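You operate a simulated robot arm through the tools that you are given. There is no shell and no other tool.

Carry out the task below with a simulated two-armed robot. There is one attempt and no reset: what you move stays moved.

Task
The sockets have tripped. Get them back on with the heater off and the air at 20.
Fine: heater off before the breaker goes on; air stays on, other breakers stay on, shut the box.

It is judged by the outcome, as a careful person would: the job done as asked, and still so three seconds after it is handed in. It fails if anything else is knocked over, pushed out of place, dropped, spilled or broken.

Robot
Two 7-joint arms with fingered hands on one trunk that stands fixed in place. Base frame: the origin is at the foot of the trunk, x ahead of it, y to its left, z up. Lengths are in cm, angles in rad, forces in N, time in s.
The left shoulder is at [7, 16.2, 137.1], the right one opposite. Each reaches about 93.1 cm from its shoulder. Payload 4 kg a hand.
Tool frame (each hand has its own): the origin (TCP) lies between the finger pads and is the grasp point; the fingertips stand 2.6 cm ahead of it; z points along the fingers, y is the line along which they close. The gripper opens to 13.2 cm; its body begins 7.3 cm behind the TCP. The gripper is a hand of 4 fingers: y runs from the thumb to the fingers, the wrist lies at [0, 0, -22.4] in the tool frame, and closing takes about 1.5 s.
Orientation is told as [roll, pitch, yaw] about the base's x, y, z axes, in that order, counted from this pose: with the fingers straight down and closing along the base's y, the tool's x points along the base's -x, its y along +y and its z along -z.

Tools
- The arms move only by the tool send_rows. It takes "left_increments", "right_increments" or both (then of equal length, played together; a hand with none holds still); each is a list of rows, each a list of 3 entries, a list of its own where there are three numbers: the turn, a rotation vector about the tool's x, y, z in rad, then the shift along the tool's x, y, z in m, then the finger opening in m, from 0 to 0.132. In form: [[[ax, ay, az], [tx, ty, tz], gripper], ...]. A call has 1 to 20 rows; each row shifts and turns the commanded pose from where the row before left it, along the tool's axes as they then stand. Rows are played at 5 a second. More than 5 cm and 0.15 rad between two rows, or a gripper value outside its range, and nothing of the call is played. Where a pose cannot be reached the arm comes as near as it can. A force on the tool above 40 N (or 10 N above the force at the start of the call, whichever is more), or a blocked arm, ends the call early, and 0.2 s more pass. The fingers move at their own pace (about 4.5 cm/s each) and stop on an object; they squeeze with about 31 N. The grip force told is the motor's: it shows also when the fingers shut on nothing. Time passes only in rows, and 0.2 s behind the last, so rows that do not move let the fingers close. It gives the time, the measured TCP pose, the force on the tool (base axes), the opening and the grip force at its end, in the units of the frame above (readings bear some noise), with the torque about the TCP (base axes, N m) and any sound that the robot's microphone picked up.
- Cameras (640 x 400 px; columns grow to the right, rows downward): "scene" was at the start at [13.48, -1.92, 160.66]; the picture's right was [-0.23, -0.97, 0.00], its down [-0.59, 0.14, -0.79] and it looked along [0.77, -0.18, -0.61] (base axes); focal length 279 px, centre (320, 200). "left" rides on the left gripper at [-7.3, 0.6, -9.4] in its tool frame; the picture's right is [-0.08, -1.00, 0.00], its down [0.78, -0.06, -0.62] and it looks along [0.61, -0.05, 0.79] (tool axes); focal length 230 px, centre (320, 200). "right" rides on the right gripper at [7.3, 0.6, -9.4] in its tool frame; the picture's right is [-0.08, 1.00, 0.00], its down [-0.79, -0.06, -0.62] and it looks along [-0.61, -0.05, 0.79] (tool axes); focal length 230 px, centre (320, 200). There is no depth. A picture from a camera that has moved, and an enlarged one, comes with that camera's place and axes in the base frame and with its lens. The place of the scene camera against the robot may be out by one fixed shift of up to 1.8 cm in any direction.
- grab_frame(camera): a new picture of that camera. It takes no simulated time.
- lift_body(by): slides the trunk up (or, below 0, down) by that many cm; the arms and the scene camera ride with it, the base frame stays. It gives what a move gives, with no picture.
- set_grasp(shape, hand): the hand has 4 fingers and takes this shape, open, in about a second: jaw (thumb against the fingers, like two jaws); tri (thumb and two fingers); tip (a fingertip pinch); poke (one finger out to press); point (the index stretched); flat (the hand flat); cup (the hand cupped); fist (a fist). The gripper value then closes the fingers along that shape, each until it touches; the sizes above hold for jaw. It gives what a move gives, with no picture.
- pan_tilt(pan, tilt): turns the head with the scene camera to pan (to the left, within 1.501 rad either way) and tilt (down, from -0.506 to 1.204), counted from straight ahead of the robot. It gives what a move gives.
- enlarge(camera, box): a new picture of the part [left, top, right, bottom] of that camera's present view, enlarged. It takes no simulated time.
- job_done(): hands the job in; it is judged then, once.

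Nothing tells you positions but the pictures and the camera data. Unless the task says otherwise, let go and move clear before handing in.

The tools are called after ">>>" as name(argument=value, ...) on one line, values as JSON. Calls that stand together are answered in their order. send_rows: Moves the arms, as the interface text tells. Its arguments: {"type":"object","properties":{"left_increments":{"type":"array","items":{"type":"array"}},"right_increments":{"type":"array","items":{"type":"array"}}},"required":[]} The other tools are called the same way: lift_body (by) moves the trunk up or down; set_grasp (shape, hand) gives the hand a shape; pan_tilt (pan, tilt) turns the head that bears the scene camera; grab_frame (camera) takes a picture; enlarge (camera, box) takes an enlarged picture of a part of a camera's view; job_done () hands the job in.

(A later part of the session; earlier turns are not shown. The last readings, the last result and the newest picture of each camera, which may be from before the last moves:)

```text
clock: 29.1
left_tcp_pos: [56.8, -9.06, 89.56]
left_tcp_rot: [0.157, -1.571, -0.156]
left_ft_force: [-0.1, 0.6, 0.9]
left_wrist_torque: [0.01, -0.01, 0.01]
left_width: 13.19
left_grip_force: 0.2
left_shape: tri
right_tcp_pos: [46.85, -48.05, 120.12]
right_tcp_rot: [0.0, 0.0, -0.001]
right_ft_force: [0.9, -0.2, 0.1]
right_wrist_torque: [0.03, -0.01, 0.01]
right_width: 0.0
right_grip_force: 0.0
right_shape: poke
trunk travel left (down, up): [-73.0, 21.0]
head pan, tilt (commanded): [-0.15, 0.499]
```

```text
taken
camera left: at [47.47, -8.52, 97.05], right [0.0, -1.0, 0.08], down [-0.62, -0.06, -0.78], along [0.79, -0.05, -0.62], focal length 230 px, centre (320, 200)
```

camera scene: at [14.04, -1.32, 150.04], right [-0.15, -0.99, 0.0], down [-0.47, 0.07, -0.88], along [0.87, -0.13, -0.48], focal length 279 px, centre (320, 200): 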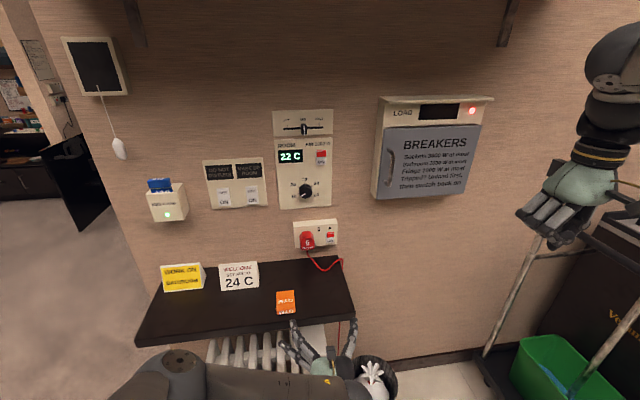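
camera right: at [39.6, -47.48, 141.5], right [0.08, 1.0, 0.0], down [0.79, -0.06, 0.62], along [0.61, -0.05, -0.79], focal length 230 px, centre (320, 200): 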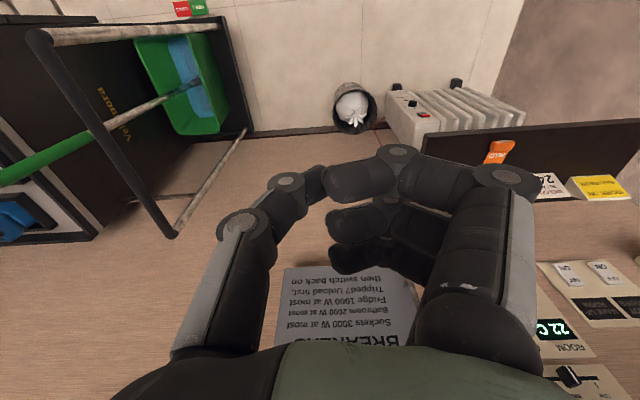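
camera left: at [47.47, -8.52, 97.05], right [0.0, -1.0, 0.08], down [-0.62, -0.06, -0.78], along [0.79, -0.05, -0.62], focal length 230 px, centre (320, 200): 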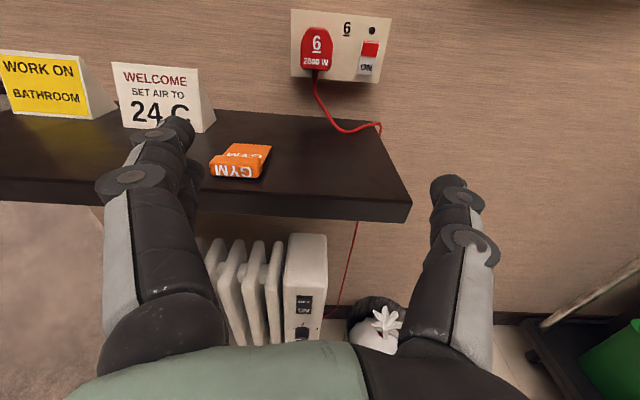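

Trunk is at a good height. I'll lift the left hand and bring it forward to stand off the dial.

>>> send_rows(left_increments=[[[0, 0, 0], [-0.04, 0, 0.01], 0.132], [[0, 0, 0], [-0.04, 0, 0.01], 0.132], [[0, 0, 0], [-0.04, 0, 0.01], 0.132], [[0, 0, 0], [-0.03, 0, 0.03], 0.132], [[0, 0, 0], [-0.03, 0, 0.03], 0.132], [[0, 0, 0], [-0.025, 0, 0.03], 0.132]])

>>> grab_frame(camera="left")

>>> grab_frame(camera="scene")

```text
clock: 30.4
left_tcp_pos: [68.53, -9.06, 109.95]
left_tcp_rot: [0.651, -1.57, -0.648]
left_ft_force: [1.0, 0.0, 0.6]
left_wrist_torque: [0.01, 0.02, 0.0]
left_width: 13.18
left_grip_force: 0.2
left_shape: tri
right_tcp_pos: [46.83, -47.91, 120.18]
right_tcp_rot: [0.001, -0.001, -0.001]
right_ft_force: [0.7, -0.4, 0.4]
right_wrist_torque: [0.02, 0.0, 0.0]
right_width: 0.01
right_grip_force: 0.1
right_shape: poke
trunk travel left (down, up): [-73.0, 21.0]
head pan, tilt (commanded): [-0.15, 0.499]
```

```text
taken
camera left: at [59.27, -8.6, 117.48], right [0.0, -1.0, 0.08], down [-0.62, -0.06, -0.78], along [0.79, -0.05, -0.62], focal length 230 px, centre (320, 200)
```

left: 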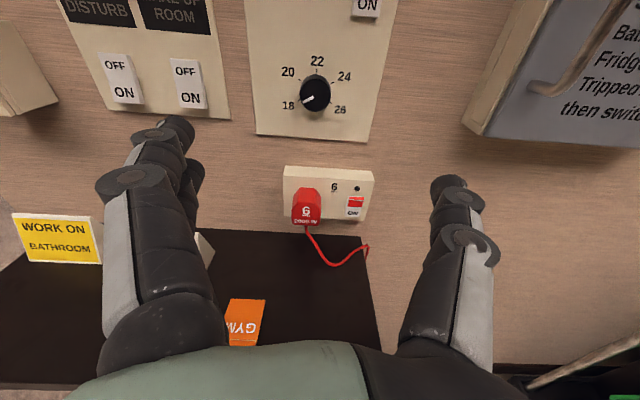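

```text
taken
camera scene: at [13.95, -1.39, 150.04], right [-0.15, -0.99, 0.0], down [-0.47, 0.07, -0.88], along [0.87, -0.13, -0.48], focal length 279 px, centre (320, 200)
```

scene: 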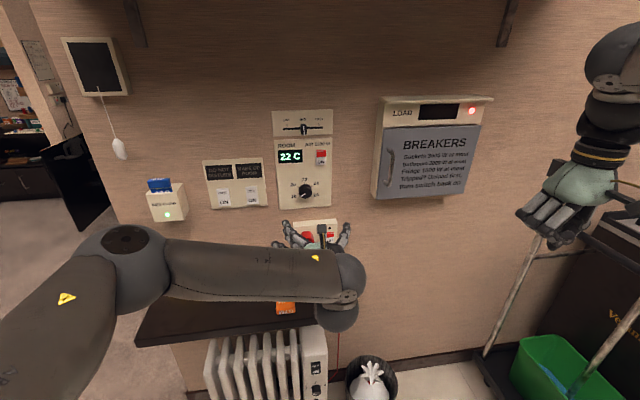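

>>> enlarge(camera="left", box=[260, 40, 380, 130])

>>> enlarge(camera="scene", box=[265, 140, 345, 215])

```text
4.44 times, centred on (320, 85) of left
camera zoom: at [59.27, -8.6, 117.48], right [0.0, -1.0, 0.08], down [-0.62, -0.06, -0.78], along [0.79, -0.05, -0.62], focal length 1022 px, centre (320, 711)
```

zoom: 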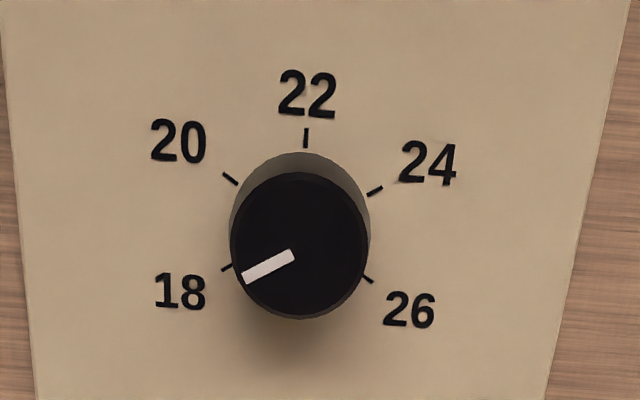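

```text
5.33 times, centred on (305, 178) of scene
camera zoom: at [13.95, -1.39, 150.04], right [-0.15, -0.99, 0.0], down [-0.47, 0.07, -0.88], along [0.87, -0.13, -0.48], focal length 1488 px, centre (400, 320)
```

zoom: 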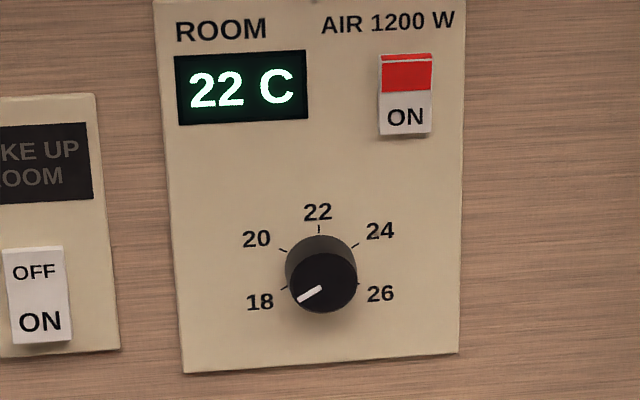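

Panel face is at x≈92.2 and the knob (3.8 cm across) has its face at x≈89.7, centre [y -8.65, z 110.1]. I'll pre-rotate the hand −0.5 rad and approach to 9 cm short.

>>> send_rows(left_increments=[[[0, 0, 0], [-0.0015, 0.004, 0.02], 0.09], [[0, 0, -0.125], [0, 0, 0.025], 0.09], [[0, 0, -0.125], [0, 0, 0.025], 0.09], [[0, 0, -0.125], [0, 0, 0.025], 0.09], [[0, 0, -0.125], [0, 0, 0.015], 0.09]])

>>> grab_frame(camera="left")

>>> grab_frame(camera="scene")

```text
clock: 31.6
left_tcp_pos: [79.71, -8.46, 109.92]
left_tcp_rot: [-1.57, -1.071, 1.568]
left_ft_force: [0.2, 0.0, -0.1]
left_wrist_torque: [-0.03, -0.01, 0.03]
left_width: 9.03
left_grip_force: 0.1
left_shape: tri
right_tcp_pos: [46.93, -47.95, 120.13]
right_tcp_rot: [-0.002, 0.001, 0.001]
right_ft_force: [0.6, 0.6, 0.2]
right_wrist_torque: [0.0, 0.0, 0.01]
right_width: 0.01
right_grip_force: 0.0
right_shape: poke
trunk travel left (down, up): [-73.0, 21.0]
head pan, tilt (commanded): [-0.15, 0.499]
```

```text
taken
camera left: at [70.49, -4.64, 116.34], right [0.0, -0.84, 0.55], down [-0.62, -0.43, -0.66], along [0.79, -0.34, -0.52], focal length 230 px, centre (320, 200)
```

left: 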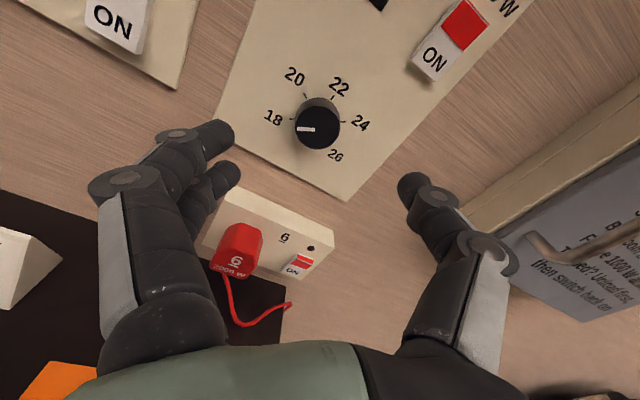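

```text
taken
camera scene: at [14.08, -1.31, 150.04], right [-0.15, -0.99, 0.0], down [-0.47, 0.07, -0.88], along [0.87, -0.13, -0.48], focal length 279 px, centre (320, 200)
```

scene: 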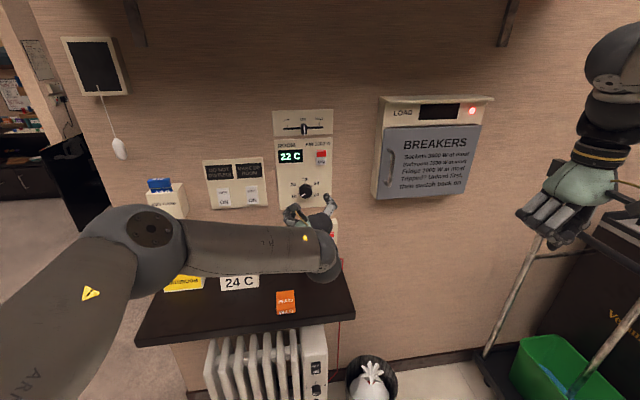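

The knob lies straight ahead between thumb and fingers. I'll advance 6 cm, check, and then the rest.

>>> send_rows(left_increments=[[[0, 0, 0], [-0.0007, -0.0025, 0.02], 0.08], [[0, 0, 0], [0, 0, 0.02], 0.08], [[0, 0, 0], [0, 0, 0.02], 0.08]])

>>> grab_frame(camera="left")

>>> enlarge(camera="scene", box=[260, 130, 360, 250])

```text
clock: 32.5
left_tcp_pos: [85.63, -8.81, 110.11]
left_tcp_rot: [-1.57, -1.071, 1.572]
left_ft_force: [0.8, -0.3, 0.1]
left_wrist_torque: [0.03, -0.01, 0.0]
left_width: 8.05
left_grip_force: 0.0
left_shape: tri
right_tcp_pos: [46.89, -47.94, 120.12]
right_tcp_rot: [0.0, 0.0, -0.001]
right_ft_force: [-0.1, -0.4, -0.5]
right_wrist_torque: [0.0, -0.03, -0.02]
right_width: 0.0
right_grip_force: 0.1
right_shape: poke
trunk travel left (down, up): [-73.0, 21.0]
head pan, tilt (commanded): [-0.15, 0.499]
```

```text
taken
camera left: at [76.38, -4.91, 116.48], right [0.0, -0.84, 0.55], down [-0.62, -0.43, -0.66], along [0.79, -0.34, -0.52], focal length 230 px, centre (320, 200)
```

left: 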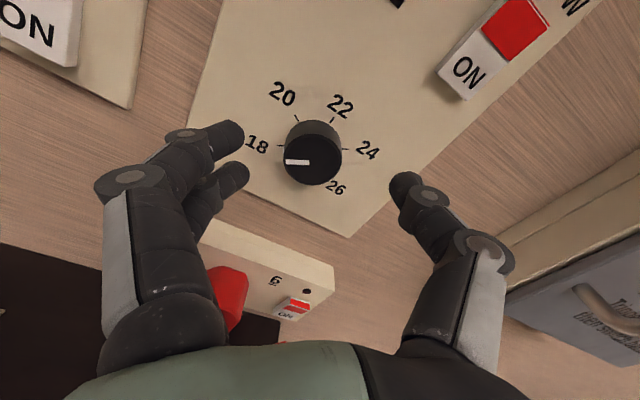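

```text
3.33 times, centred on (310, 190) of scene
camera zoom: at [14.08, -1.34, 150.04], right [-0.15, -0.99, 0.0], down [-0.47, 0.07, -0.88], along [0.87, -0.13, -0.48], focal length 930 px, centre (353, 233)
```

zoom: 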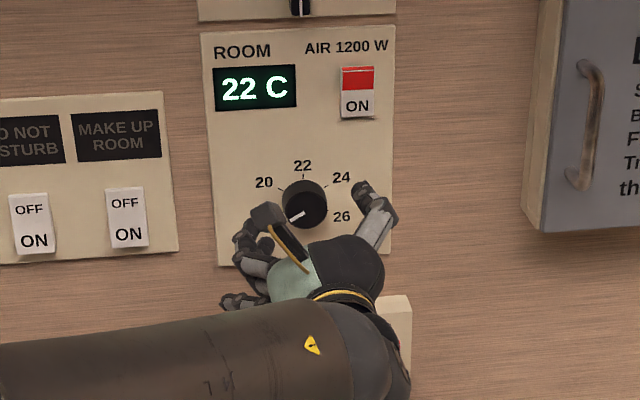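

Knob is nearly centred; I'll shift 4 mm toward the fingers, advance to x≈88.5, and close gently on the knob.

>>> send_rows(left_increments=[[[0, 0, 0], [0, 0.004, 0.015], 0.08], [[0, 0, 0], [0, 0, 0.014], 0.07]])

>>> grab_frame(camera="left")

>>> enlarge(camera="scene", box=[260, 130, 360, 250])

```text
clock: 33.0
left_tcp_pos: [88.7, -8.5, 110.17]
left_tcp_rot: [-1.571, -1.072, 1.569]
left_ft_force: [-0.4, 1.4, 0.2]
left_wrist_torque: [0.04, 0.05, 0.0]
left_width: 7.06
left_grip_force: 0.1
left_shape: tri
right_tcp_pos: [46.94, -47.88, 120.13]
right_tcp_rot: [-0.001, -0.001, 0.0]
right_ft_force: [0.6, -0.4, 0.0]
right_wrist_torque: [0.02, 0.0, 0.0]
right_width: 0.01
right_grip_force: 0.1
right_shape: poke
trunk travel left (down, up): [-73.0, 21.0]
head pan, tilt (commanded): [-0.15, 0.499]
```

```text
taken
camera left: at [79.29, -4.58, 116.5], right [0.0, -0.84, 0.55], down [-0.62, -0.43, -0.66], along [0.79, -0.34, -0.52], focal length 230 px, centre (320, 200)
```

left: 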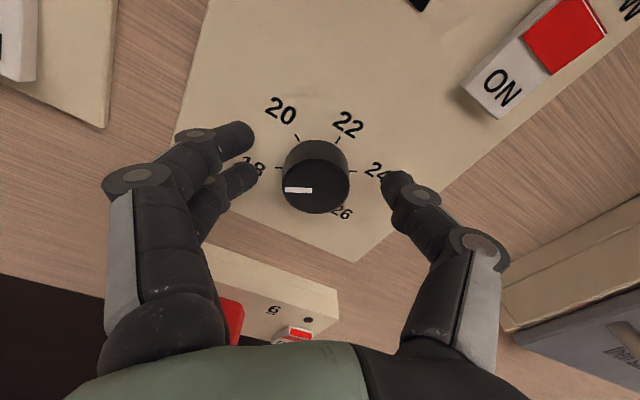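

```text
3.33 times, centred on (310, 190) of scene
camera zoom: at [14.09, -1.36, 150.04], right [-0.15, -0.99, 0.0], down [-0.47, 0.07, -0.88], along [0.87, -0.13, -0.48], focal length 930 px, centre (353, 233)
```

zoom: 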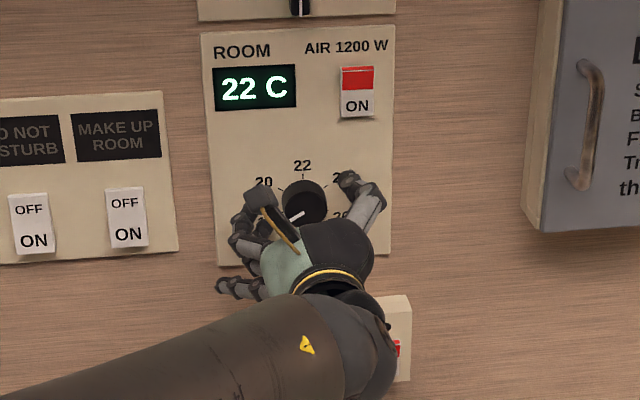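

Fingers straddle the knob with tips just short of the panel. Closing on it now.

>>> send_rows(left_increments=[[[0, 0, 0], [0, 0, 0], 0.05], [[0, 0, 0], [0, 0, 0], 0.04], [[0, 0, 0], [0, 0, 0], 0.03], [[0, 0, 0], [0, 0, 0], 0.025], [[0, 0, 0], [0, 0, 0], 0.025], [[0, 0, 0], [0, 0, 0], 0.025]])

>>> grab_frame(camera="left")

```text
clock: 34.5
left_tcp_pos: [88.55, -8.52, 110.3]
left_tcp_rot: [-1.573, -1.071, 1.573]
left_ft_force: [3.3, -3.8, 3.4]
left_wrist_torque: [-0.08, 0.0, 0.04]
left_width: 1.73
left_grip_force: 31.1
left_shape: tri
right_tcp_pos: [46.73, -48.09, 120.06]
right_tcp_rot: [0.001, -0.001, 0.0]
right_ft_force: [-0.2, 1.0, -0.9]
right_wrist_torque: [-0.01, 0.02, 0.05]
right_width: 0.0
right_grip_force: 0.1
right_shape: poke
trunk travel left (down, up): [-73.0, 21.0]
head pan, tilt (commanded): [-0.15, 0.499]
```

```text
taken
camera left: at [79.24, -4.73, 116.61], right [0.0, -0.84, 0.55], down [-0.62, -0.43, -0.66], along [0.79, -0.34, -0.52], focal length 230 px, centre (320, 200)
```

left: 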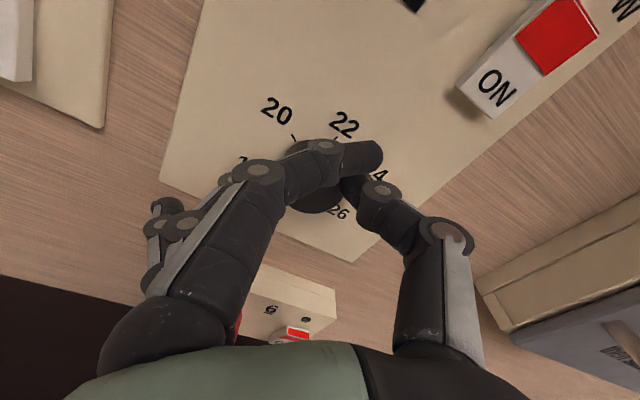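

The fingers have closed on the knob (31 N). I'll turn clockwise a little and see if the knob follows.

>>> send_rows(left_increments=[[[0, 0, 0.1], [0, 0, 0], 0.02], [[0, 0, 0.1], [0, 0, 0], 0.02], [[0, 0, 0.1], [0, 0, 0], 0.02]])

>>> grab_frame(camera="left")

>>> enlarge(camera="scene", box=[270, 150, 340, 220])

```text
clock: 35.2
left_tcp_pos: [88.64, -8.6, 110.26]
left_tcp_rot: [-1.567, -1.372, 1.565]
left_ft_force: [1.1, -3.6, 2.0]
left_wrist_torque: [-0.06, 0.0, 0.0]
left_width: 1.87
left_grip_force: 22.2
left_shape: tri
right_tcp_pos: [46.85, -47.98, 120.34]
right_tcp_rot: [-0.001, 0.0, -0.001]
right_ft_force: [0.2, 0.0, 0.4]
right_wrist_torque: [0.01, 0.02, 0.03]
right_width: 0.0
right_grip_force: 0.1
right_shape: poke
trunk travel left (down, up): [-73.0, 21.0]
head pan, tilt (commanded): [-0.15, 0.499]
```

```text
taken
camera left: at [79.34, -6.66, 117.45], right [0.0, -0.96, 0.27], down [-0.62, -0.21, -0.76], along [0.79, -0.17, -0.59], focal length 230 px, centre (320, 200)
```

left: 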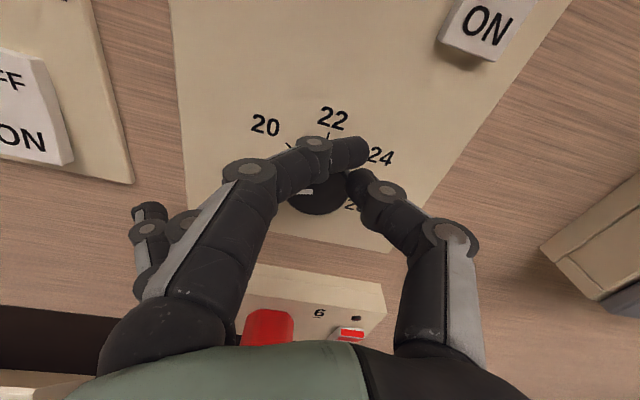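

```text
5.71 times, centred on (305, 185) of scene
camera zoom: at [14.03, -1.42, 150.04], right [-0.15, -0.99, 0.0], down [-0.47, 0.07, -0.88], along [0.87, -0.13, -0.48], focal length 1595 px, centre (406, 286)
```

zoom: 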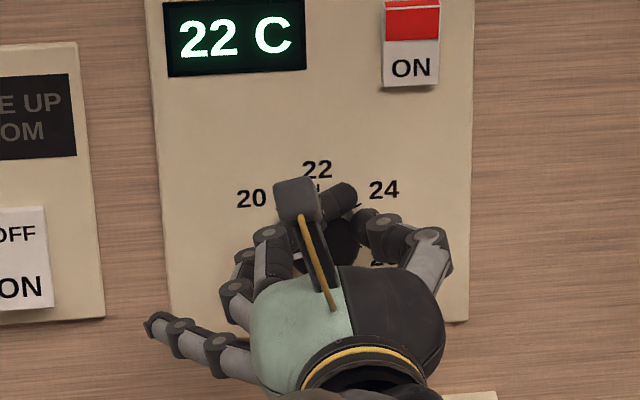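

>>> enlarge(camera="left", box=[240, 100, 400, 230])

```text
3.08 times, centred on (320, 165) of left
camera zoom: at [79.34, -6.66, 117.45], right [0.0, -0.96, 0.27], down [-0.62, -0.21, -0.76], along [0.79, -0.17, -0.59], focal length 708 px, centre (320, 308)
```

zoom: 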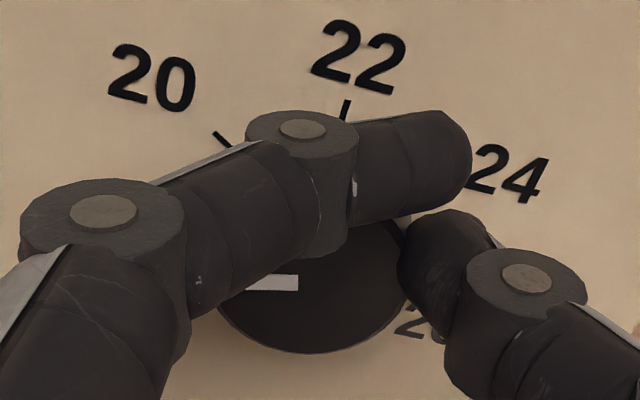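

The knob follows the hand (the pointer keeps its angle relative to the camera). Continuing the turn by a further 0.75 rad to reach about 60° total.

>>> send_rows(left_increments=[[[0, 0, 0.1], [0, 0, 0], 0.02], [[0, 0, 0.1], [0, 0, 0], 0.02], [[0, 0, 0.1], [0, 0, 0], 0.02], [[0, 0, 0.1], [0, 0, 0], 0.02], [[0, 0, 0.1], [0, 0, 0], 0.02], [[0, 0, 0.1], [0, 0, 0], 0.02], [[0, 0, 0.1], [0, 0, 0], 0.02], [[0, 0, 0.047], [0, 0, 0], 0.02]])

>>> grab_frame(camera="left")

>>> enlarge(camera="left", box=[240, 100, 400, 230])

>>> enlarge(camera="scene", box=[270, 150, 340, 220])

```text
clock: 37.0
left_tcp_pos: [88.56, -8.86, 110.13]
left_tcp_rot: [1.564, -1.02, -1.57]
left_ft_force: [-0.4, -18.2, -3.1]
left_wrist_torque: [-0.1, 0.04, -0.23]
left_width: 1.81
left_grip_force: 30.5
left_shape: tri
right_tcp_pos: [46.95, -48.26, 120.05]
right_tcp_rot: [0.004, 0.0, 0.0]
right_ft_force: [-0.2, 0.3, 0.2]
right_wrist_torque: [0.03, 0.0, 0.0]
right_width: 0.0
right_grip_force: 0.2
right_shape: poke
trunk travel left (down, up): [-73.0, 21.0]
head pan, tilt (commanded): [-0.15, 0.499]
```

```text
taken
camera left: at [79.34, -12.3, 116.76], right [0.0, -0.89, -0.46], down [-0.62, 0.36, -0.7], along [0.79, 0.28, -0.55], focal length 230 px, centre (320, 200)
```

left: 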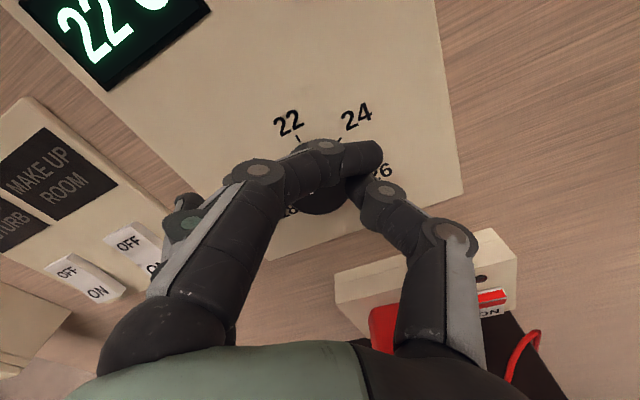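

```text
3.08 times, centred on (320, 165) of left
camera zoom: at [79.34, -12.3, 116.76], right [0.0, -0.89, -0.46], down [-0.62, 0.36, -0.7], along [0.79, 0.28, -0.55], focal length 708 px, centre (320, 308)
```

zoom: 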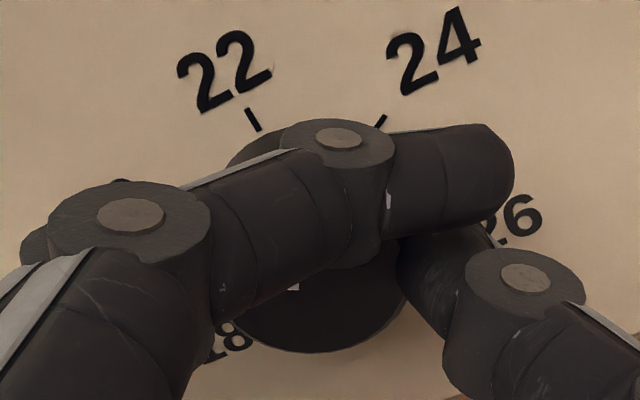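

```text
5.71 times, centred on (305, 185) of scene
camera zoom: at [14.09, -1.75, 150.03], right [-0.15, -0.99, 0.0], down [-0.47, 0.07, -0.88], along [0.87, -0.13, -0.48], focal length 1595 px, centre (406, 286)
```

zoom: 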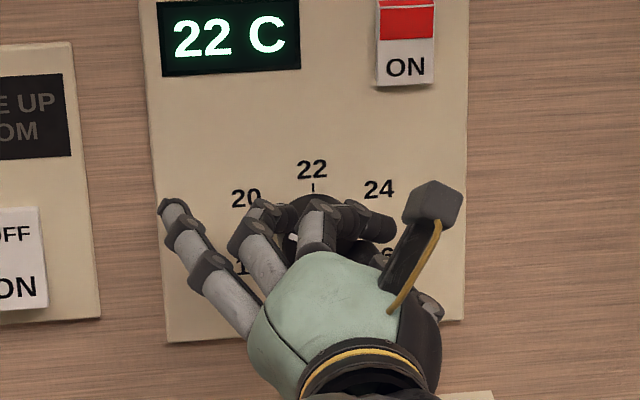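

A sideways force built up, but the wrist has turned the full 60°. I'll open the fingers and back off to read the dial.

>>> send_rows(left_increments=[[[0, 0, 0], [0, 0, 0], 0.04], [[0, 0, 0], [0, 0, 0], 0.07], [[0, 0, 0], [0, 0, 0], 0.08], [[0, 0, 0], [0, 0, 0], 0.08]])

>>> grab_frame(camera="left")

>>> enlarge(camera="left", box=[240, 100, 400, 230])

```text
clock: 38.0
left_tcp_pos: [88.54, -8.41, 110.25]
left_tcp_rot: [1.57, -1.023, -1.572]
left_ft_force: [0.5, 0.2, -0.1]
left_wrist_torque: [0.0, -0.01, 0.04]
left_width: 7.94
left_grip_force: 0.0
left_shape: tri
right_tcp_pos: [46.72, -48.04, 120.3]
right_tcp_rot: [-0.001, 0.0, 0.0]
right_ft_force: [-0.2, 0.6, 0.5]
right_wrist_torque: [0.03, -0.03, -0.03]
right_width: 0.0
right_grip_force: 0.2
right_shape: poke
trunk travel left (down, up): [-73.0, 21.0]
head pan, tilt (commanded): [-0.15, 0.499]
```

```text
taken
camera left: at [79.33, -11.87, 116.98], right [0.0, -0.89, -0.45], down [-0.62, 0.36, -0.7], along [0.79, 0.28, -0.55], focal length 230 px, centre (320, 200)
```

left: 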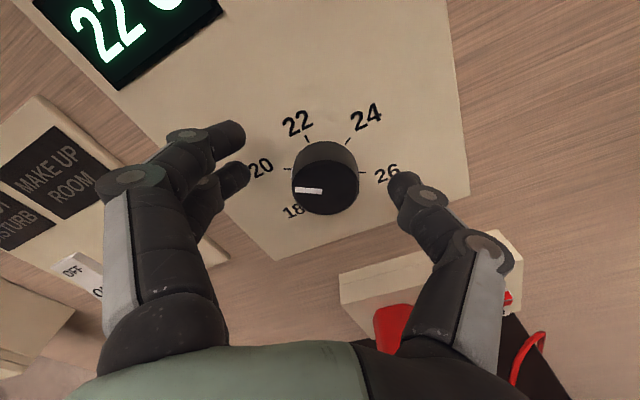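

```text
3.08 times, centred on (320, 165) of left
camera zoom: at [79.33, -11.87, 116.98], right [0.0, -0.89, -0.45], down [-0.62, 0.36, -0.7], along [0.79, 0.28, -0.55], focal length 708 px, centre (320, 308)
```

zoom: 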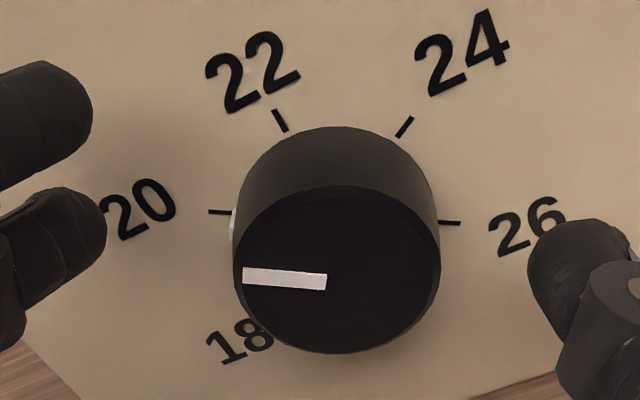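

The pointer now lines up with the 20 tick. I'll back the left hand away and verify from the head camera.

>>> send_rows(left_increments=[[[0, 0, 0], [0, 0, -0.03], 0.08], [[0, 0, 0], [0, 0, -0.04], 0.08], [[0, 0, -0.1], [0, 0, -0.04], 0.08], [[0, 0, -0.15], [0, 0, -0.04], 0.08], [[0, 0, -0.15], [0, 0, -0.03], 0.08], [[0, 0, -0.14], [0, 0, -0.02], 0.08]])

>>> grab_frame(camera="scene")

>>> enlarge(camera="scene", box=[270, 150, 340, 220])

>>> enlarge(camera="left", box=[240, 20, 400, 150])

```text
clock: 39.5
left_tcp_pos: [68.66, -8.34, 110.23]
left_tcp_rot: [1.596, -1.567, -1.593]
left_ft_force: [0.5, -1.0, 0.2]
left_wrist_torque: [-0.04, 0.04, 0.0]
left_width: 7.95
left_grip_force: 0.1
left_shape: tri
right_tcp_pos: [46.86, -47.9, 120.21]
right_tcp_rot: [-0.001, 0.0, 0.0]
right_ft_force: [0.6, -0.5, -0.4]
right_wrist_torque: [-0.03, 0.0, 0.02]
right_width: 0.0
right_grip_force: 0.0
right_shape: poke
trunk travel left (down, up): [-73.0, 21.0]
head pan, tilt (commanded): [-0.15, 0.499]
```

```text
taken
camera scene: at [14.08, -1.24, 150.05], right [-0.15, -0.99, 0.0], down [-0.47, 0.07, -0.88], along [0.87, -0.13, -0.48], focal length 279 px, centre (320, 200)
```

scene: 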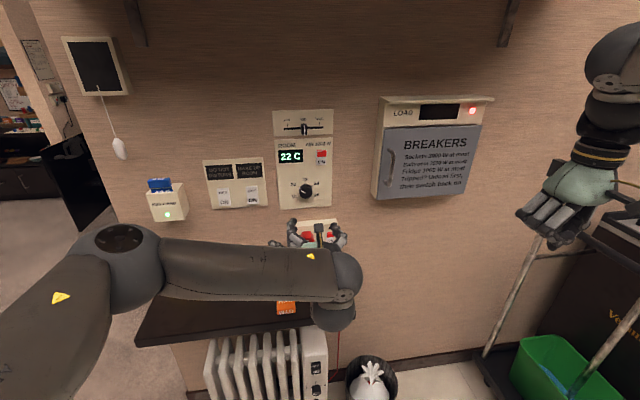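

```text
5.71 times, centred on (305, 185) of scene
camera zoom: at [14.08, -1.24, 150.05], right [-0.15, -0.99, 0.0], down [-0.47, 0.07, -0.88], along [0.87, -0.13, -0.48], focal length 1595 px, centre (406, 286)
```

zoom: 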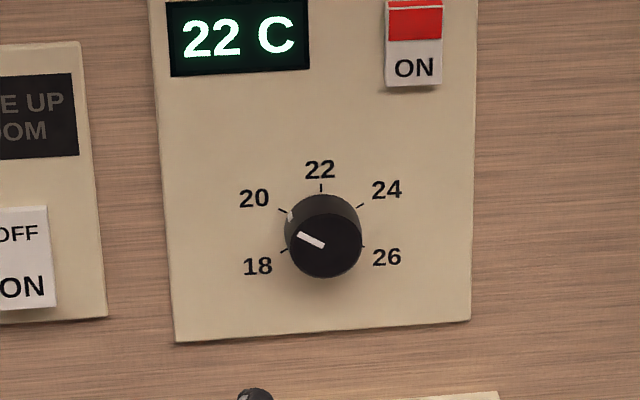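

```text
3.08 times, centred on (320, 85) of left
camera zoom: at [59.37, -7.87, 117.71], right [0.0, -1.0, 0.07], down [-0.62, -0.06, -0.79], along [0.79, -0.04, -0.61], focal length 708 px, centre (320, 554)
```

zoom: 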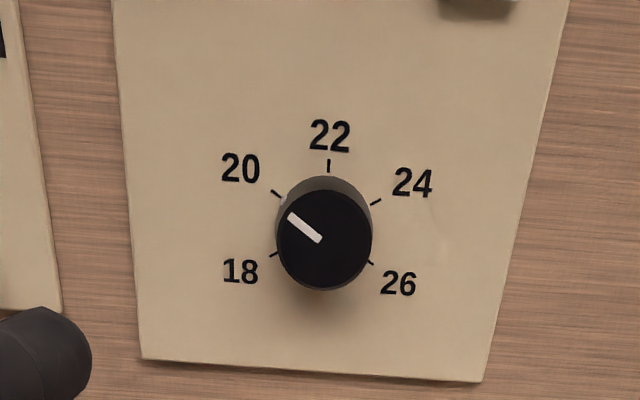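

The dial reads 20. Next is the breaker box: I'll move the left arm aside, put the right hand in jaw shape, and bring it in front of the door handle pointing forward.

>>> set_grasp(hand="right", shape="jaw")

>>> send_rows(left_increments=[[[0, 0, 0], [0, 0.03, 0], 0.08], [[0, 0, 0], [0, 0.03, 0], 0.08], [[0, 0, 0], [0, 0.03, 0], 0.08], [[0, 0, 0], [0, 0.03, 0], 0.08], [[0, 0, 0], [0, 0.03, 0], 0.08], [[0, 0, 0], [0, 0.02, 0], 0.08]], right_increments=[[[0, 0, 0], [-0.036, 0.03, 0], 0.132], [[0, 0, 0], [-0.036, 0.03, 0], 0.132], [[0, 0, 0], [-0.036, 0.03, 0], 0.132], [[0, 0, 0], [-0.036, 0.03, 0], 0.132], [[0, 0, 0], [-0.036, 0.03, 0], 0.132], [[0, 0, 0], [0, 0.02, 0], 0.132]])

>>> send_rows(right_increments=[[[0, -0.1428, 0], [0, 0, 0], 0.132], [[0, -0.1428, 0], [0, 0, 0], 0.132], [[0, -0.1428, 0], [0, 0, 0], 0.132], [[0, -0.1428, 0], [0, 0, 0], 0.132], [[0, -0.1428, 0], [0, 0, 0], 0.132], [[0, -0.1428, 0], [0, 0, 0], 0.132], [[0, -0.1428, 0], [0, 0, 0], 0.132], [[0, -0.1428, 0], [0, 0, 0], 0.132], [[0, -0.1428, 0], [0, 0, 0], 0.132], [[0, -0.1428, 0], [0, 0, 0], 0.132], [[0, -0.1428, 0], [0, 0, 0], 0.132]])

>>> grab_frame(camera="right")

>>> grab_frame(camera="scene")

```text
clock: 40.4
left_tcp_pos: [68.65, -8.53, 110.2]
left_tcp_rot: [1.517, -1.561, -1.516]
left_ft_force: [0.2, 0.2, -0.1]
left_wrist_torque: [-0.05, -0.01, -0.02]
left_width: 7.95
left_grip_force: 0.1
left_shape: tri
right_tcp_pos: [46.88, -47.84, 120.26]
right_tcp_rot: [0.0, 0.0, -0.002]
right_ft_force: [0.3, -0.4, 0.6]
right_wrist_torque: [-0.01, 0.02, -0.02]
right_width: 13.2
right_grip_force: 0.0
right_shape: jaw
trunk travel left (down, up): [-73.0, 21.0]
head pan, tilt (commanded): [-0.15, 0.499]
```

```text
clock: 41.8
left_tcp_pos: [68.49, 8.68, 110.47]
left_tcp_rot: [1.528, -1.562, -1.53]
left_ft_force: [0.2, 0.2, 0.7]
left_wrist_torque: [-0.01, 0.01, -0.01]
left_width: 7.95
left_grip_force: 0.2
left_shape: tri
right_tcp_pos: [58.53, -32.2, 115.72]
right_tcp_rot: [0.002, -0.004, 0.0]
right_ft_force: [-0.5, -0.2, -0.2]
right_wrist_torque: [0.0, 0.03, -0.02]
right_width: 13.2
right_grip_force: 0.0
right_shape: jaw
right hand out of reach, approached as far as the arm can: row 3, 4, 5, 6
trunk travel left (down, up): [-73.0, 21.0]
head pan, tilt (commanded): [-0.15, 0.499]
```

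```text
clock: 44.1
left_tcp_pos: [68.69, 8.73, 110.2]
left_tcp_rot: [1.167, -1.563, -1.168]
left_ft_force: [0.7, -1.2, -0.1]
left_wrist_torque: [0.0, -0.02, -0.06]
left_width: 7.94
left_grip_force: 0.1
left_shape: tri
right_tcp_pos: [58.82, -32.22, 115.32]
right_tcp_rot: [-0.694, -1.561, 0.693]
right_ft_force: [0.9, -0.9, 0.6]
right_wrist_torque: [-0.02, 0.01, 0.06]
right_width: 13.2
right_grip_force: 0.0
right_shape: jaw
trunk travel left (down, up): [-73.0, 21.0]
head pan, tilt (commanded): [-0.15, 0.499]
```

```text
taken
camera right: at [49.41, -31.79, 108.06], right [0.0, 1.0, 0.07], down [-0.61, -0.06, 0.79], along [0.79, -0.04, 0.61], focal length 230 px, centre (320, 200)
```

right: 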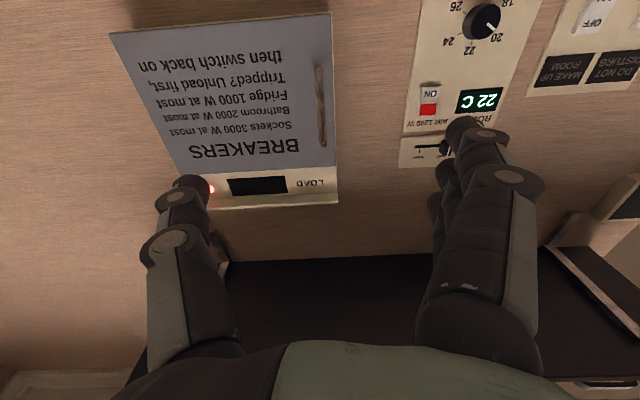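

```text
taken
camera scene: at [14.33, -1.17, 150.02], right [-0.15, -0.99, 0.0], down [-0.48, 0.07, -0.88], along [0.87, -0.13, -0.48], focal length 279 px, centre (320, 200)
```

scene: 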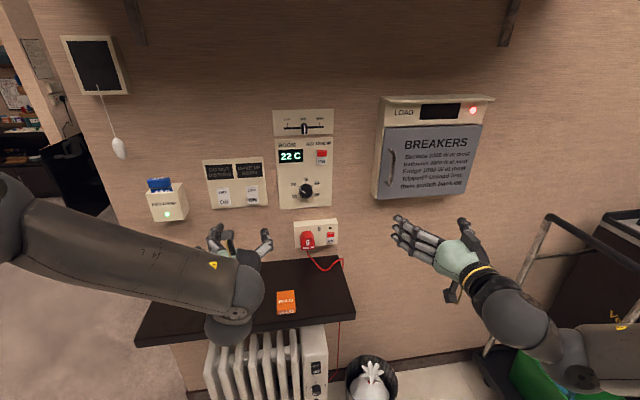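

The right hand now points forward below the handle's height. I'll zoom in on the handle with the right camera and head camera to fix its position and depth.

>>> enlarge(camera="right", box=[240, 10, 400, 210])

>>> enlarge(camera="scene", box=[365, 85, 505, 215])

```text
2.00 times, centred on (320, 110) of right
camera zoom: at [49.41, -31.79, 108.06], right [0.0, 1.0, 0.07], down [-0.61, -0.06, 0.79], along [0.79, -0.04, 0.61], focal length 460 px, centre (320, 380)
```

zoom: 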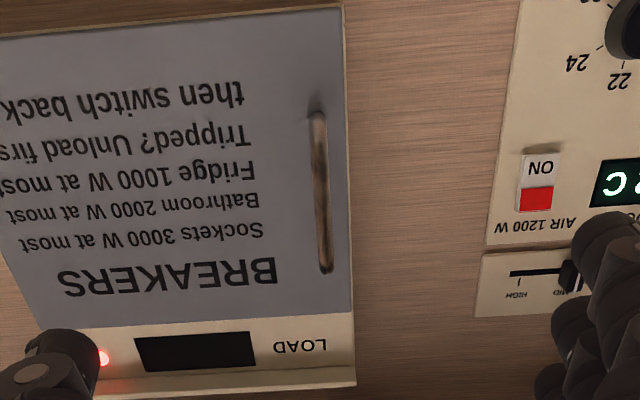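

```text
3.08 times, centred on (435, 150) of scene
camera zoom: at [14.33, -1.17, 150.02], right [-0.15, -0.99, 0.0], down [-0.48, 0.07, -0.88], along [0.87, -0.13, -0.48], focal length 859 px, centre (-34, 354)
```

zoom: 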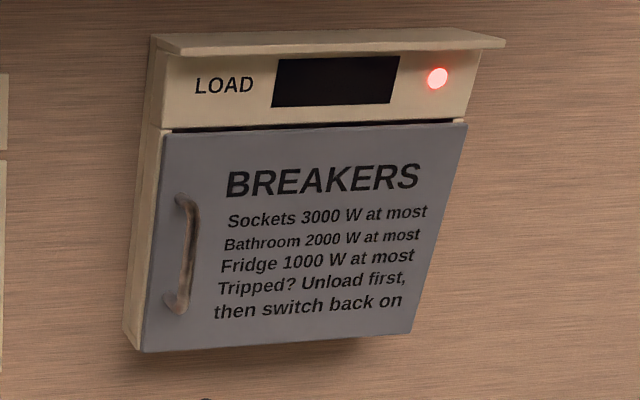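

Door face comes out near x≈87.5 and the handle bar around [84.5, -32.5, 118]. I'll move the right hand closer and re-measure with its own camera.

>>> send_rows(right_increments=[[[0, 0, 0], [-0.015, 0, 0.03], 0.132], [[0, 0, 0], [-0.015, 0, 0.03], 0.132], [[0, 0, 0], [0, 0, 0.03], 0.132], [[0, 0, 0], [0, 0, 0.03], 0.132]])

>>> grab_frame(camera="right")

>>> enlarge(camera="right", box=[240, 30, 440, 230])

```text
clock: 45.1
left_tcp_pos: [68.52, 8.5, 110.24]
left_tcp_rot: [1.289, -1.565, -1.287]
left_ft_force: [-0.9, -0.2, -0.4]
left_wrist_torque: [0.0, 0.01, -0.03]
left_width: 7.97
left_grip_force: 0.1
left_shape: tri
right_tcp_pos: [70.88, -32.18, 118.31]
right_tcp_rot: [-0.284, -1.569, 0.283]
right_ft_force: [0.4, -0.3, -0.2]
right_wrist_torque: [-0.02, -0.02, -0.06]
right_width: 13.2
right_grip_force: 0.1
right_shape: jaw
trunk travel left (down, up): [-73.0, 21.0]
head pan, tilt (commanded): [-0.15, 0.499]
```

```text
taken
camera right: at [61.58, -31.76, 111.05], right [0.0, 1.0, 0.08], down [-0.61, -0.06, 0.79], along [0.79, -0.05, 0.61], focal length 230 px, centre (320, 200)
```

right: 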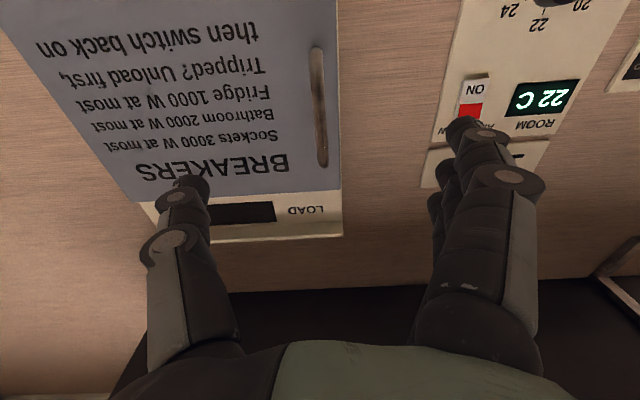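

```text
2.00 times, centred on (340, 130) of right
camera zoom: at [61.58, -31.76, 111.05], right [0.0, 1.0, 0.08], down [-0.61, -0.06, 0.79], along [0.79, -0.05, 0.61], focal length 460 px, centre (280, 340)
```

zoom: 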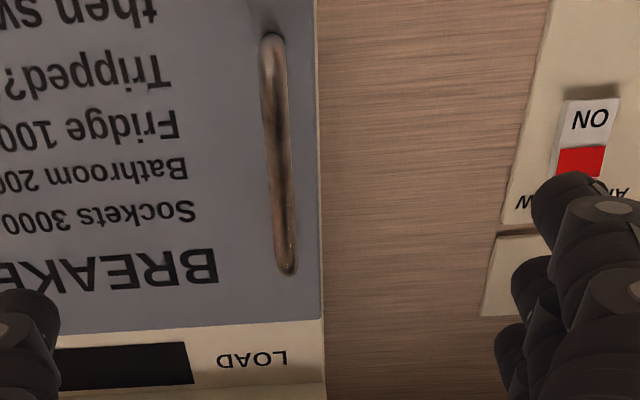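

I need a vertical baseline for a good depth fix, so I'll lower the right hand 9 cm and look again.

>>> send_rows(right_increments=[[[0, 0, 0], [0.045, 0, 0], 0.132], [[0, 0, 0], [0.045, 0, 0], 0.132]])

>>> enlarge(camera="right", box=[240, 30, 440, 230])

```text
clock: 45.8
left_tcp_pos: [68.66, 8.46, 110.18]
left_tcp_rot: [1.239, -1.564, -1.237]
left_ft_force: [0.3, -0.4, 0.2]
left_wrist_torque: [0.01, -0.02, -0.02]
left_width: 7.95
left_grip_force: 0.1
left_shape: tri
right_tcp_pos: [70.89, -32.19, 109.28]
right_tcp_rot: [-0.622, -1.569, 0.623]
right_ft_force: [-0.2, -1.0, -0.1]
right_wrist_torque: [-0.02, 0.01, 0.02]
right_width: 13.2
right_grip_force: 0.1
right_shape: jaw
trunk travel left (down, up): [-73.0, 21.0]
head pan, tilt (commanded): [-0.15, 0.499]
```

```text
2.00 times, centred on (340, 130) of right
camera zoom: at [61.55, -31.73, 101.94], right [0.0, 1.0, 0.08], down [-0.62, -0.06, 0.79], along [0.79, -0.05, 0.61], focal length 460 px, centre (280, 340)
```

zoom: 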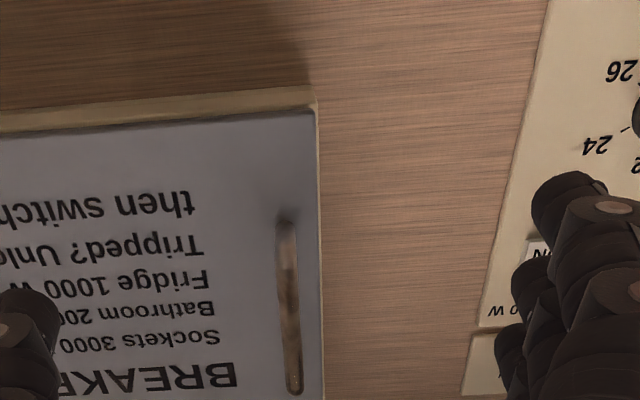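

The bar spans z≈113–123.7 at x≈84.3, y≈-32.4, about 3 cm off the door. I'll line the hand up at z≈118.4 with a narrower opening and approach.

>>> send_rows(right_increments=[[[0, 0, 0], [-0.045, -0.001, 0], 0.07], [[0, 0, 0], [-0.045, -0.001, 0], 0.06], [[0, 0, 0], [0, 0, 0.03], 0.06], [[0, 0, 0], [0, 0, 0.03], 0.06], [[0, 0, 0], [0, 0, 0.02], 0.06]])

>>> grab_frame(camera="right")

>>> enlarge(camera="scene", box=[365, 85, 505, 215])

```text
clock: 47.0
left_tcp_pos: [68.5, 8.55, 110.48]
left_tcp_rot: [1.475, -1.564, -1.474]
left_ft_force: [-0.5, 0.6, -1.5]
left_wrist_torque: [0.0, -0.01, 0.02]
left_width: 7.96
left_grip_force: 0.1
left_shape: tri
right_tcp_pos: [78.68, -32.51, 118.72]
right_tcp_rot: [0.019, -1.571, -0.019]
right_ft_force: [-0.8, 0.3, 0.6]
right_wrist_torque: [-0.02, -0.01, -0.01]
right_width: 6.08
right_grip_force: 0.1
right_shape: jaw
trunk travel left (down, up): [-73.0, 21.0]
head pan, tilt (commanded): [-0.15, 0.499]
```

```text
taken
camera right: at [69.29, -32.04, 111.33], right [0.0, 1.0, 0.08], down [-0.62, -0.06, 0.79], along [0.79, -0.05, 0.61], focal length 230 px, centre (320, 200)
```

right: 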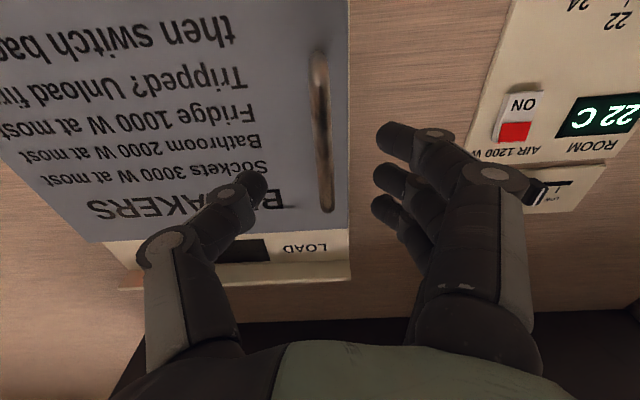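

```text
3.08 times, centred on (435, 150) of scene
camera zoom: at [14.05, -1.29, 150.04], right [-0.15, -0.99, 0.0], down [-0.47, 0.07, -0.88], along [0.87, -0.13, -0.48], focal length 859 px, centre (-34, 354)
```

zoom: 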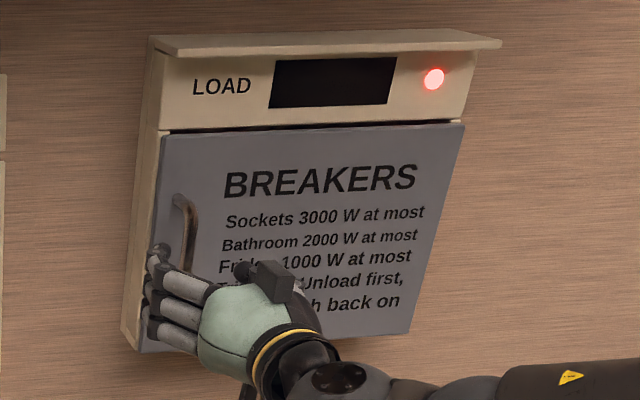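

The bar is centred between thumb and fingers. Advancing 5 cm and closing on it.

>>> send_rows(right_increments=[[[0, 0, 0], [0.002, 0, 0.02], 0.06], [[0, 0, 0], [0, 0, 0.02], 0.06], [[0, 0, 0], [0, 0, 0.01], 0.06]])

>>> grab_frame(camera="right")

>>> enlarge(camera="scene", box=[365, 85, 505, 215])

```text
clock: 47.8
left_tcp_pos: [68.47, 8.6, 110.45]
left_tcp_rot: [1.494, -1.564, -1.495]
left_ft_force: [-0.1, -0.4, -0.1]
left_wrist_torque: [-0.01, -0.02, -0.02]
left_width: 7.94
left_grip_force: 0.1
left_shape: tri
right_tcp_pos: [83.59, -32.61, 118.48]
right_tcp_rot: [1.05, -1.572, -1.053]
right_ft_force: [0.2, 0.1, -0.4]
right_wrist_torque: [0.01, -0.04, -0.01]
right_width: 6.1
right_grip_force: 0.1
right_shape: jaw
trunk travel left (down, up): [-73.0, 21.0]
head pan, tilt (commanded): [-0.15, 0.499]
```

```text
taken
camera right: at [74.25, -32.16, 111.1], right [0.0, 1.0, 0.08], down [-0.62, -0.06, 0.79], along [0.79, -0.05, 0.61], focal length 230 px, centre (320, 200)
```

right: 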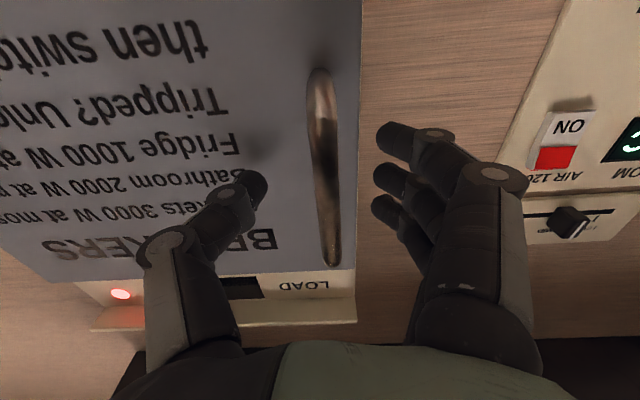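

```text
3.08 times, centred on (435, 150) of scene
camera zoom: at [14.04, -1.32, 150.05], right [-0.15, -0.99, 0.0], down [-0.47, 0.07, -0.88], along [0.87, -0.13, -0.48], focal length 859 px, centre (-34, 354)
```

zoom: 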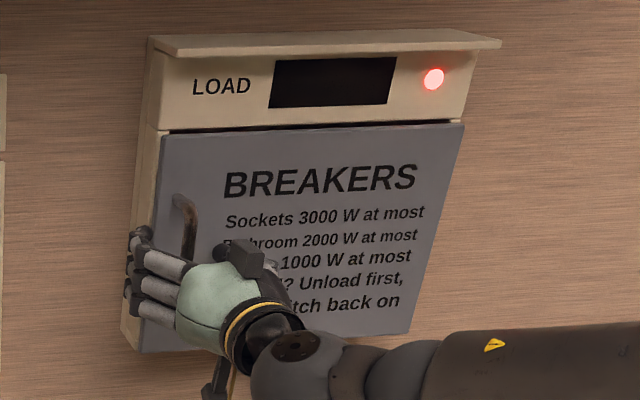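

Bar is in the grasp region; closing the fingers.

>>> send_rows(right_increments=[[[0, 0, 0], [0, 0, 0], 0.03], [[0, 0, 0], [0, 0, 0], 0.01], [[0, 0, 0], [0, 0, 0], 0.0], [[0, 0, 0], [0, 0, 0], 0.0], [[0, 0, 0], [0, 0, 0], 0.0], [[0, 0, 0], [0, 0, 0], 0.0]])

>>> grab_frame(camera="right")

```text
clock: 49.1
left_tcp_pos: [68.49, 8.64, 110.43]
left_tcp_rot: [1.469, -1.564, -1.467]
left_ft_force: [-1.0, 0.0, 0.5]
left_wrist_torque: [-0.01, 0.02, 0.0]
left_width: 7.98
left_grip_force: 0.0
left_shape: tri
right_tcp_pos: [83.75, -32.35, 118.45]
right_tcp_rot: [-0.279, -1.568, 0.283]
right_ft_force: [0.4, 4.6, -0.7]
right_wrist_torque: [-0.01, 0.01, -0.01]
right_width: 0.01
right_grip_force: 30.8
right_shape: jaw
trunk travel left (down, up): [-73.0, 21.0]
head pan, tilt (commanded): [-0.15, 0.499]
```

```text
taken
camera right: at [74.25, -31.96, 111.1], right [0.0, 1.0, 0.08], down [-0.62, -0.06, 0.79], along [0.79, -0.05, 0.61], focal length 230 px, centre (320, 200)
```

right: 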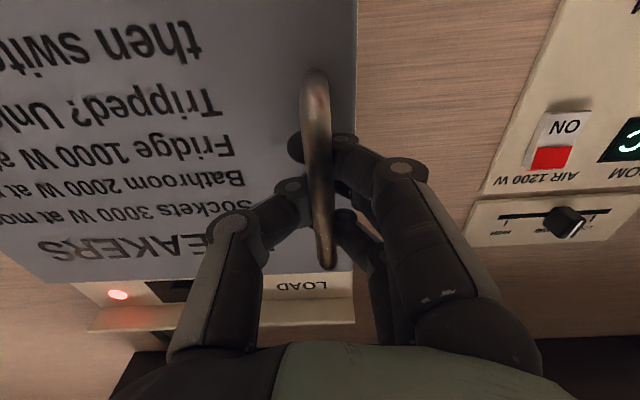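

The fingers are hooked securely behind the bar. I'll pull the door open along an arc about its right-hand hinge (≈[87.5, -56]), starting gently.

>>> send_rows(right_increments=[[[-0.03, 0, 0], [0, -0.001, -0.007], 0.0], [[-0.04, 0, 0], [0, -0.0013, -0.0095], 0.0], [[-0.05, 0, 0], [0, -0.0016, -0.012], 0.0], [[-0.06, 0, 0], [0, -0.002, -0.014], 0.0]])

>>> grab_frame(camera="scene")

>>> grab_frame(camera="right")

```text
clock: 50.1
left_tcp_pos: [68.43, 8.62, 110.37]
left_tcp_rot: [1.609, -1.562, -1.608]
left_ft_force: [0.5, 0.1, -0.7]
left_wrist_torque: [-0.02, -0.01, 0.03]
left_width: 7.93
left_grip_force: 0.1
left_shape: tri
right_tcp_pos: [79.39, -33.32, 118.41]
right_tcp_rot: [-1.06, -1.57, 1.24]
right_ft_force: [-0.8, 1.6, 0.9]
right_wrist_torque: [-0.01, 0.01, -0.04]
right_width: 0.02
right_grip_force: 30.9
right_shape: jaw
trunk travel left (down, up): [-73.0, 21.0]
head pan, tilt (commanded): [-0.15, 0.499]
```

```text
taken
camera scene: at [13.93, -1.34, 150.05], right [-0.15, -0.99, 0.0], down [-0.47, 0.07, -0.88], along [0.87, -0.13, -0.48], focal length 279 px, centre (320, 200)
```

scene: 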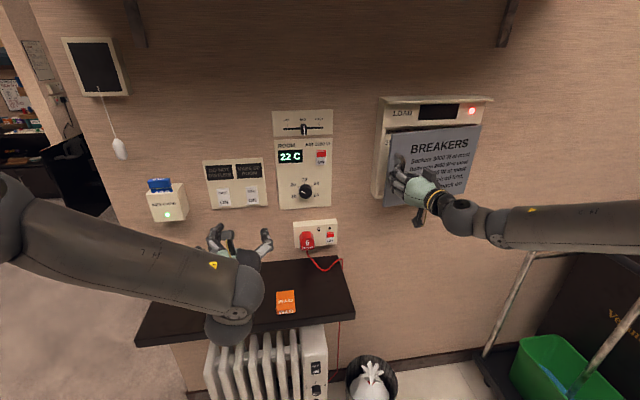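

```text
taken
camera right: at [70.09, -34.6, 111.09], right [-0.18, 0.98, 0.08], down [-0.6, -0.17, 0.78], along [0.78, 0.09, 0.61], focal length 230 px, centre (320, 200)
```

right: 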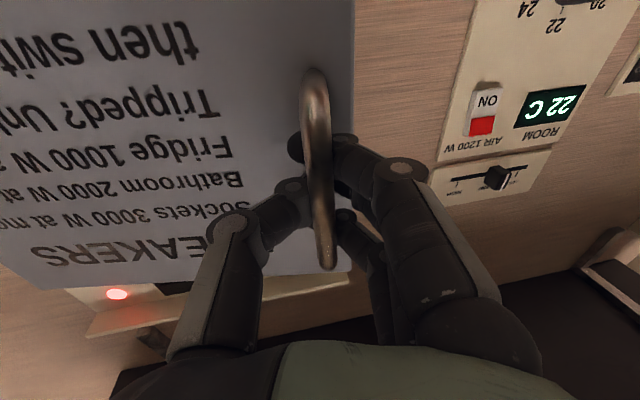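

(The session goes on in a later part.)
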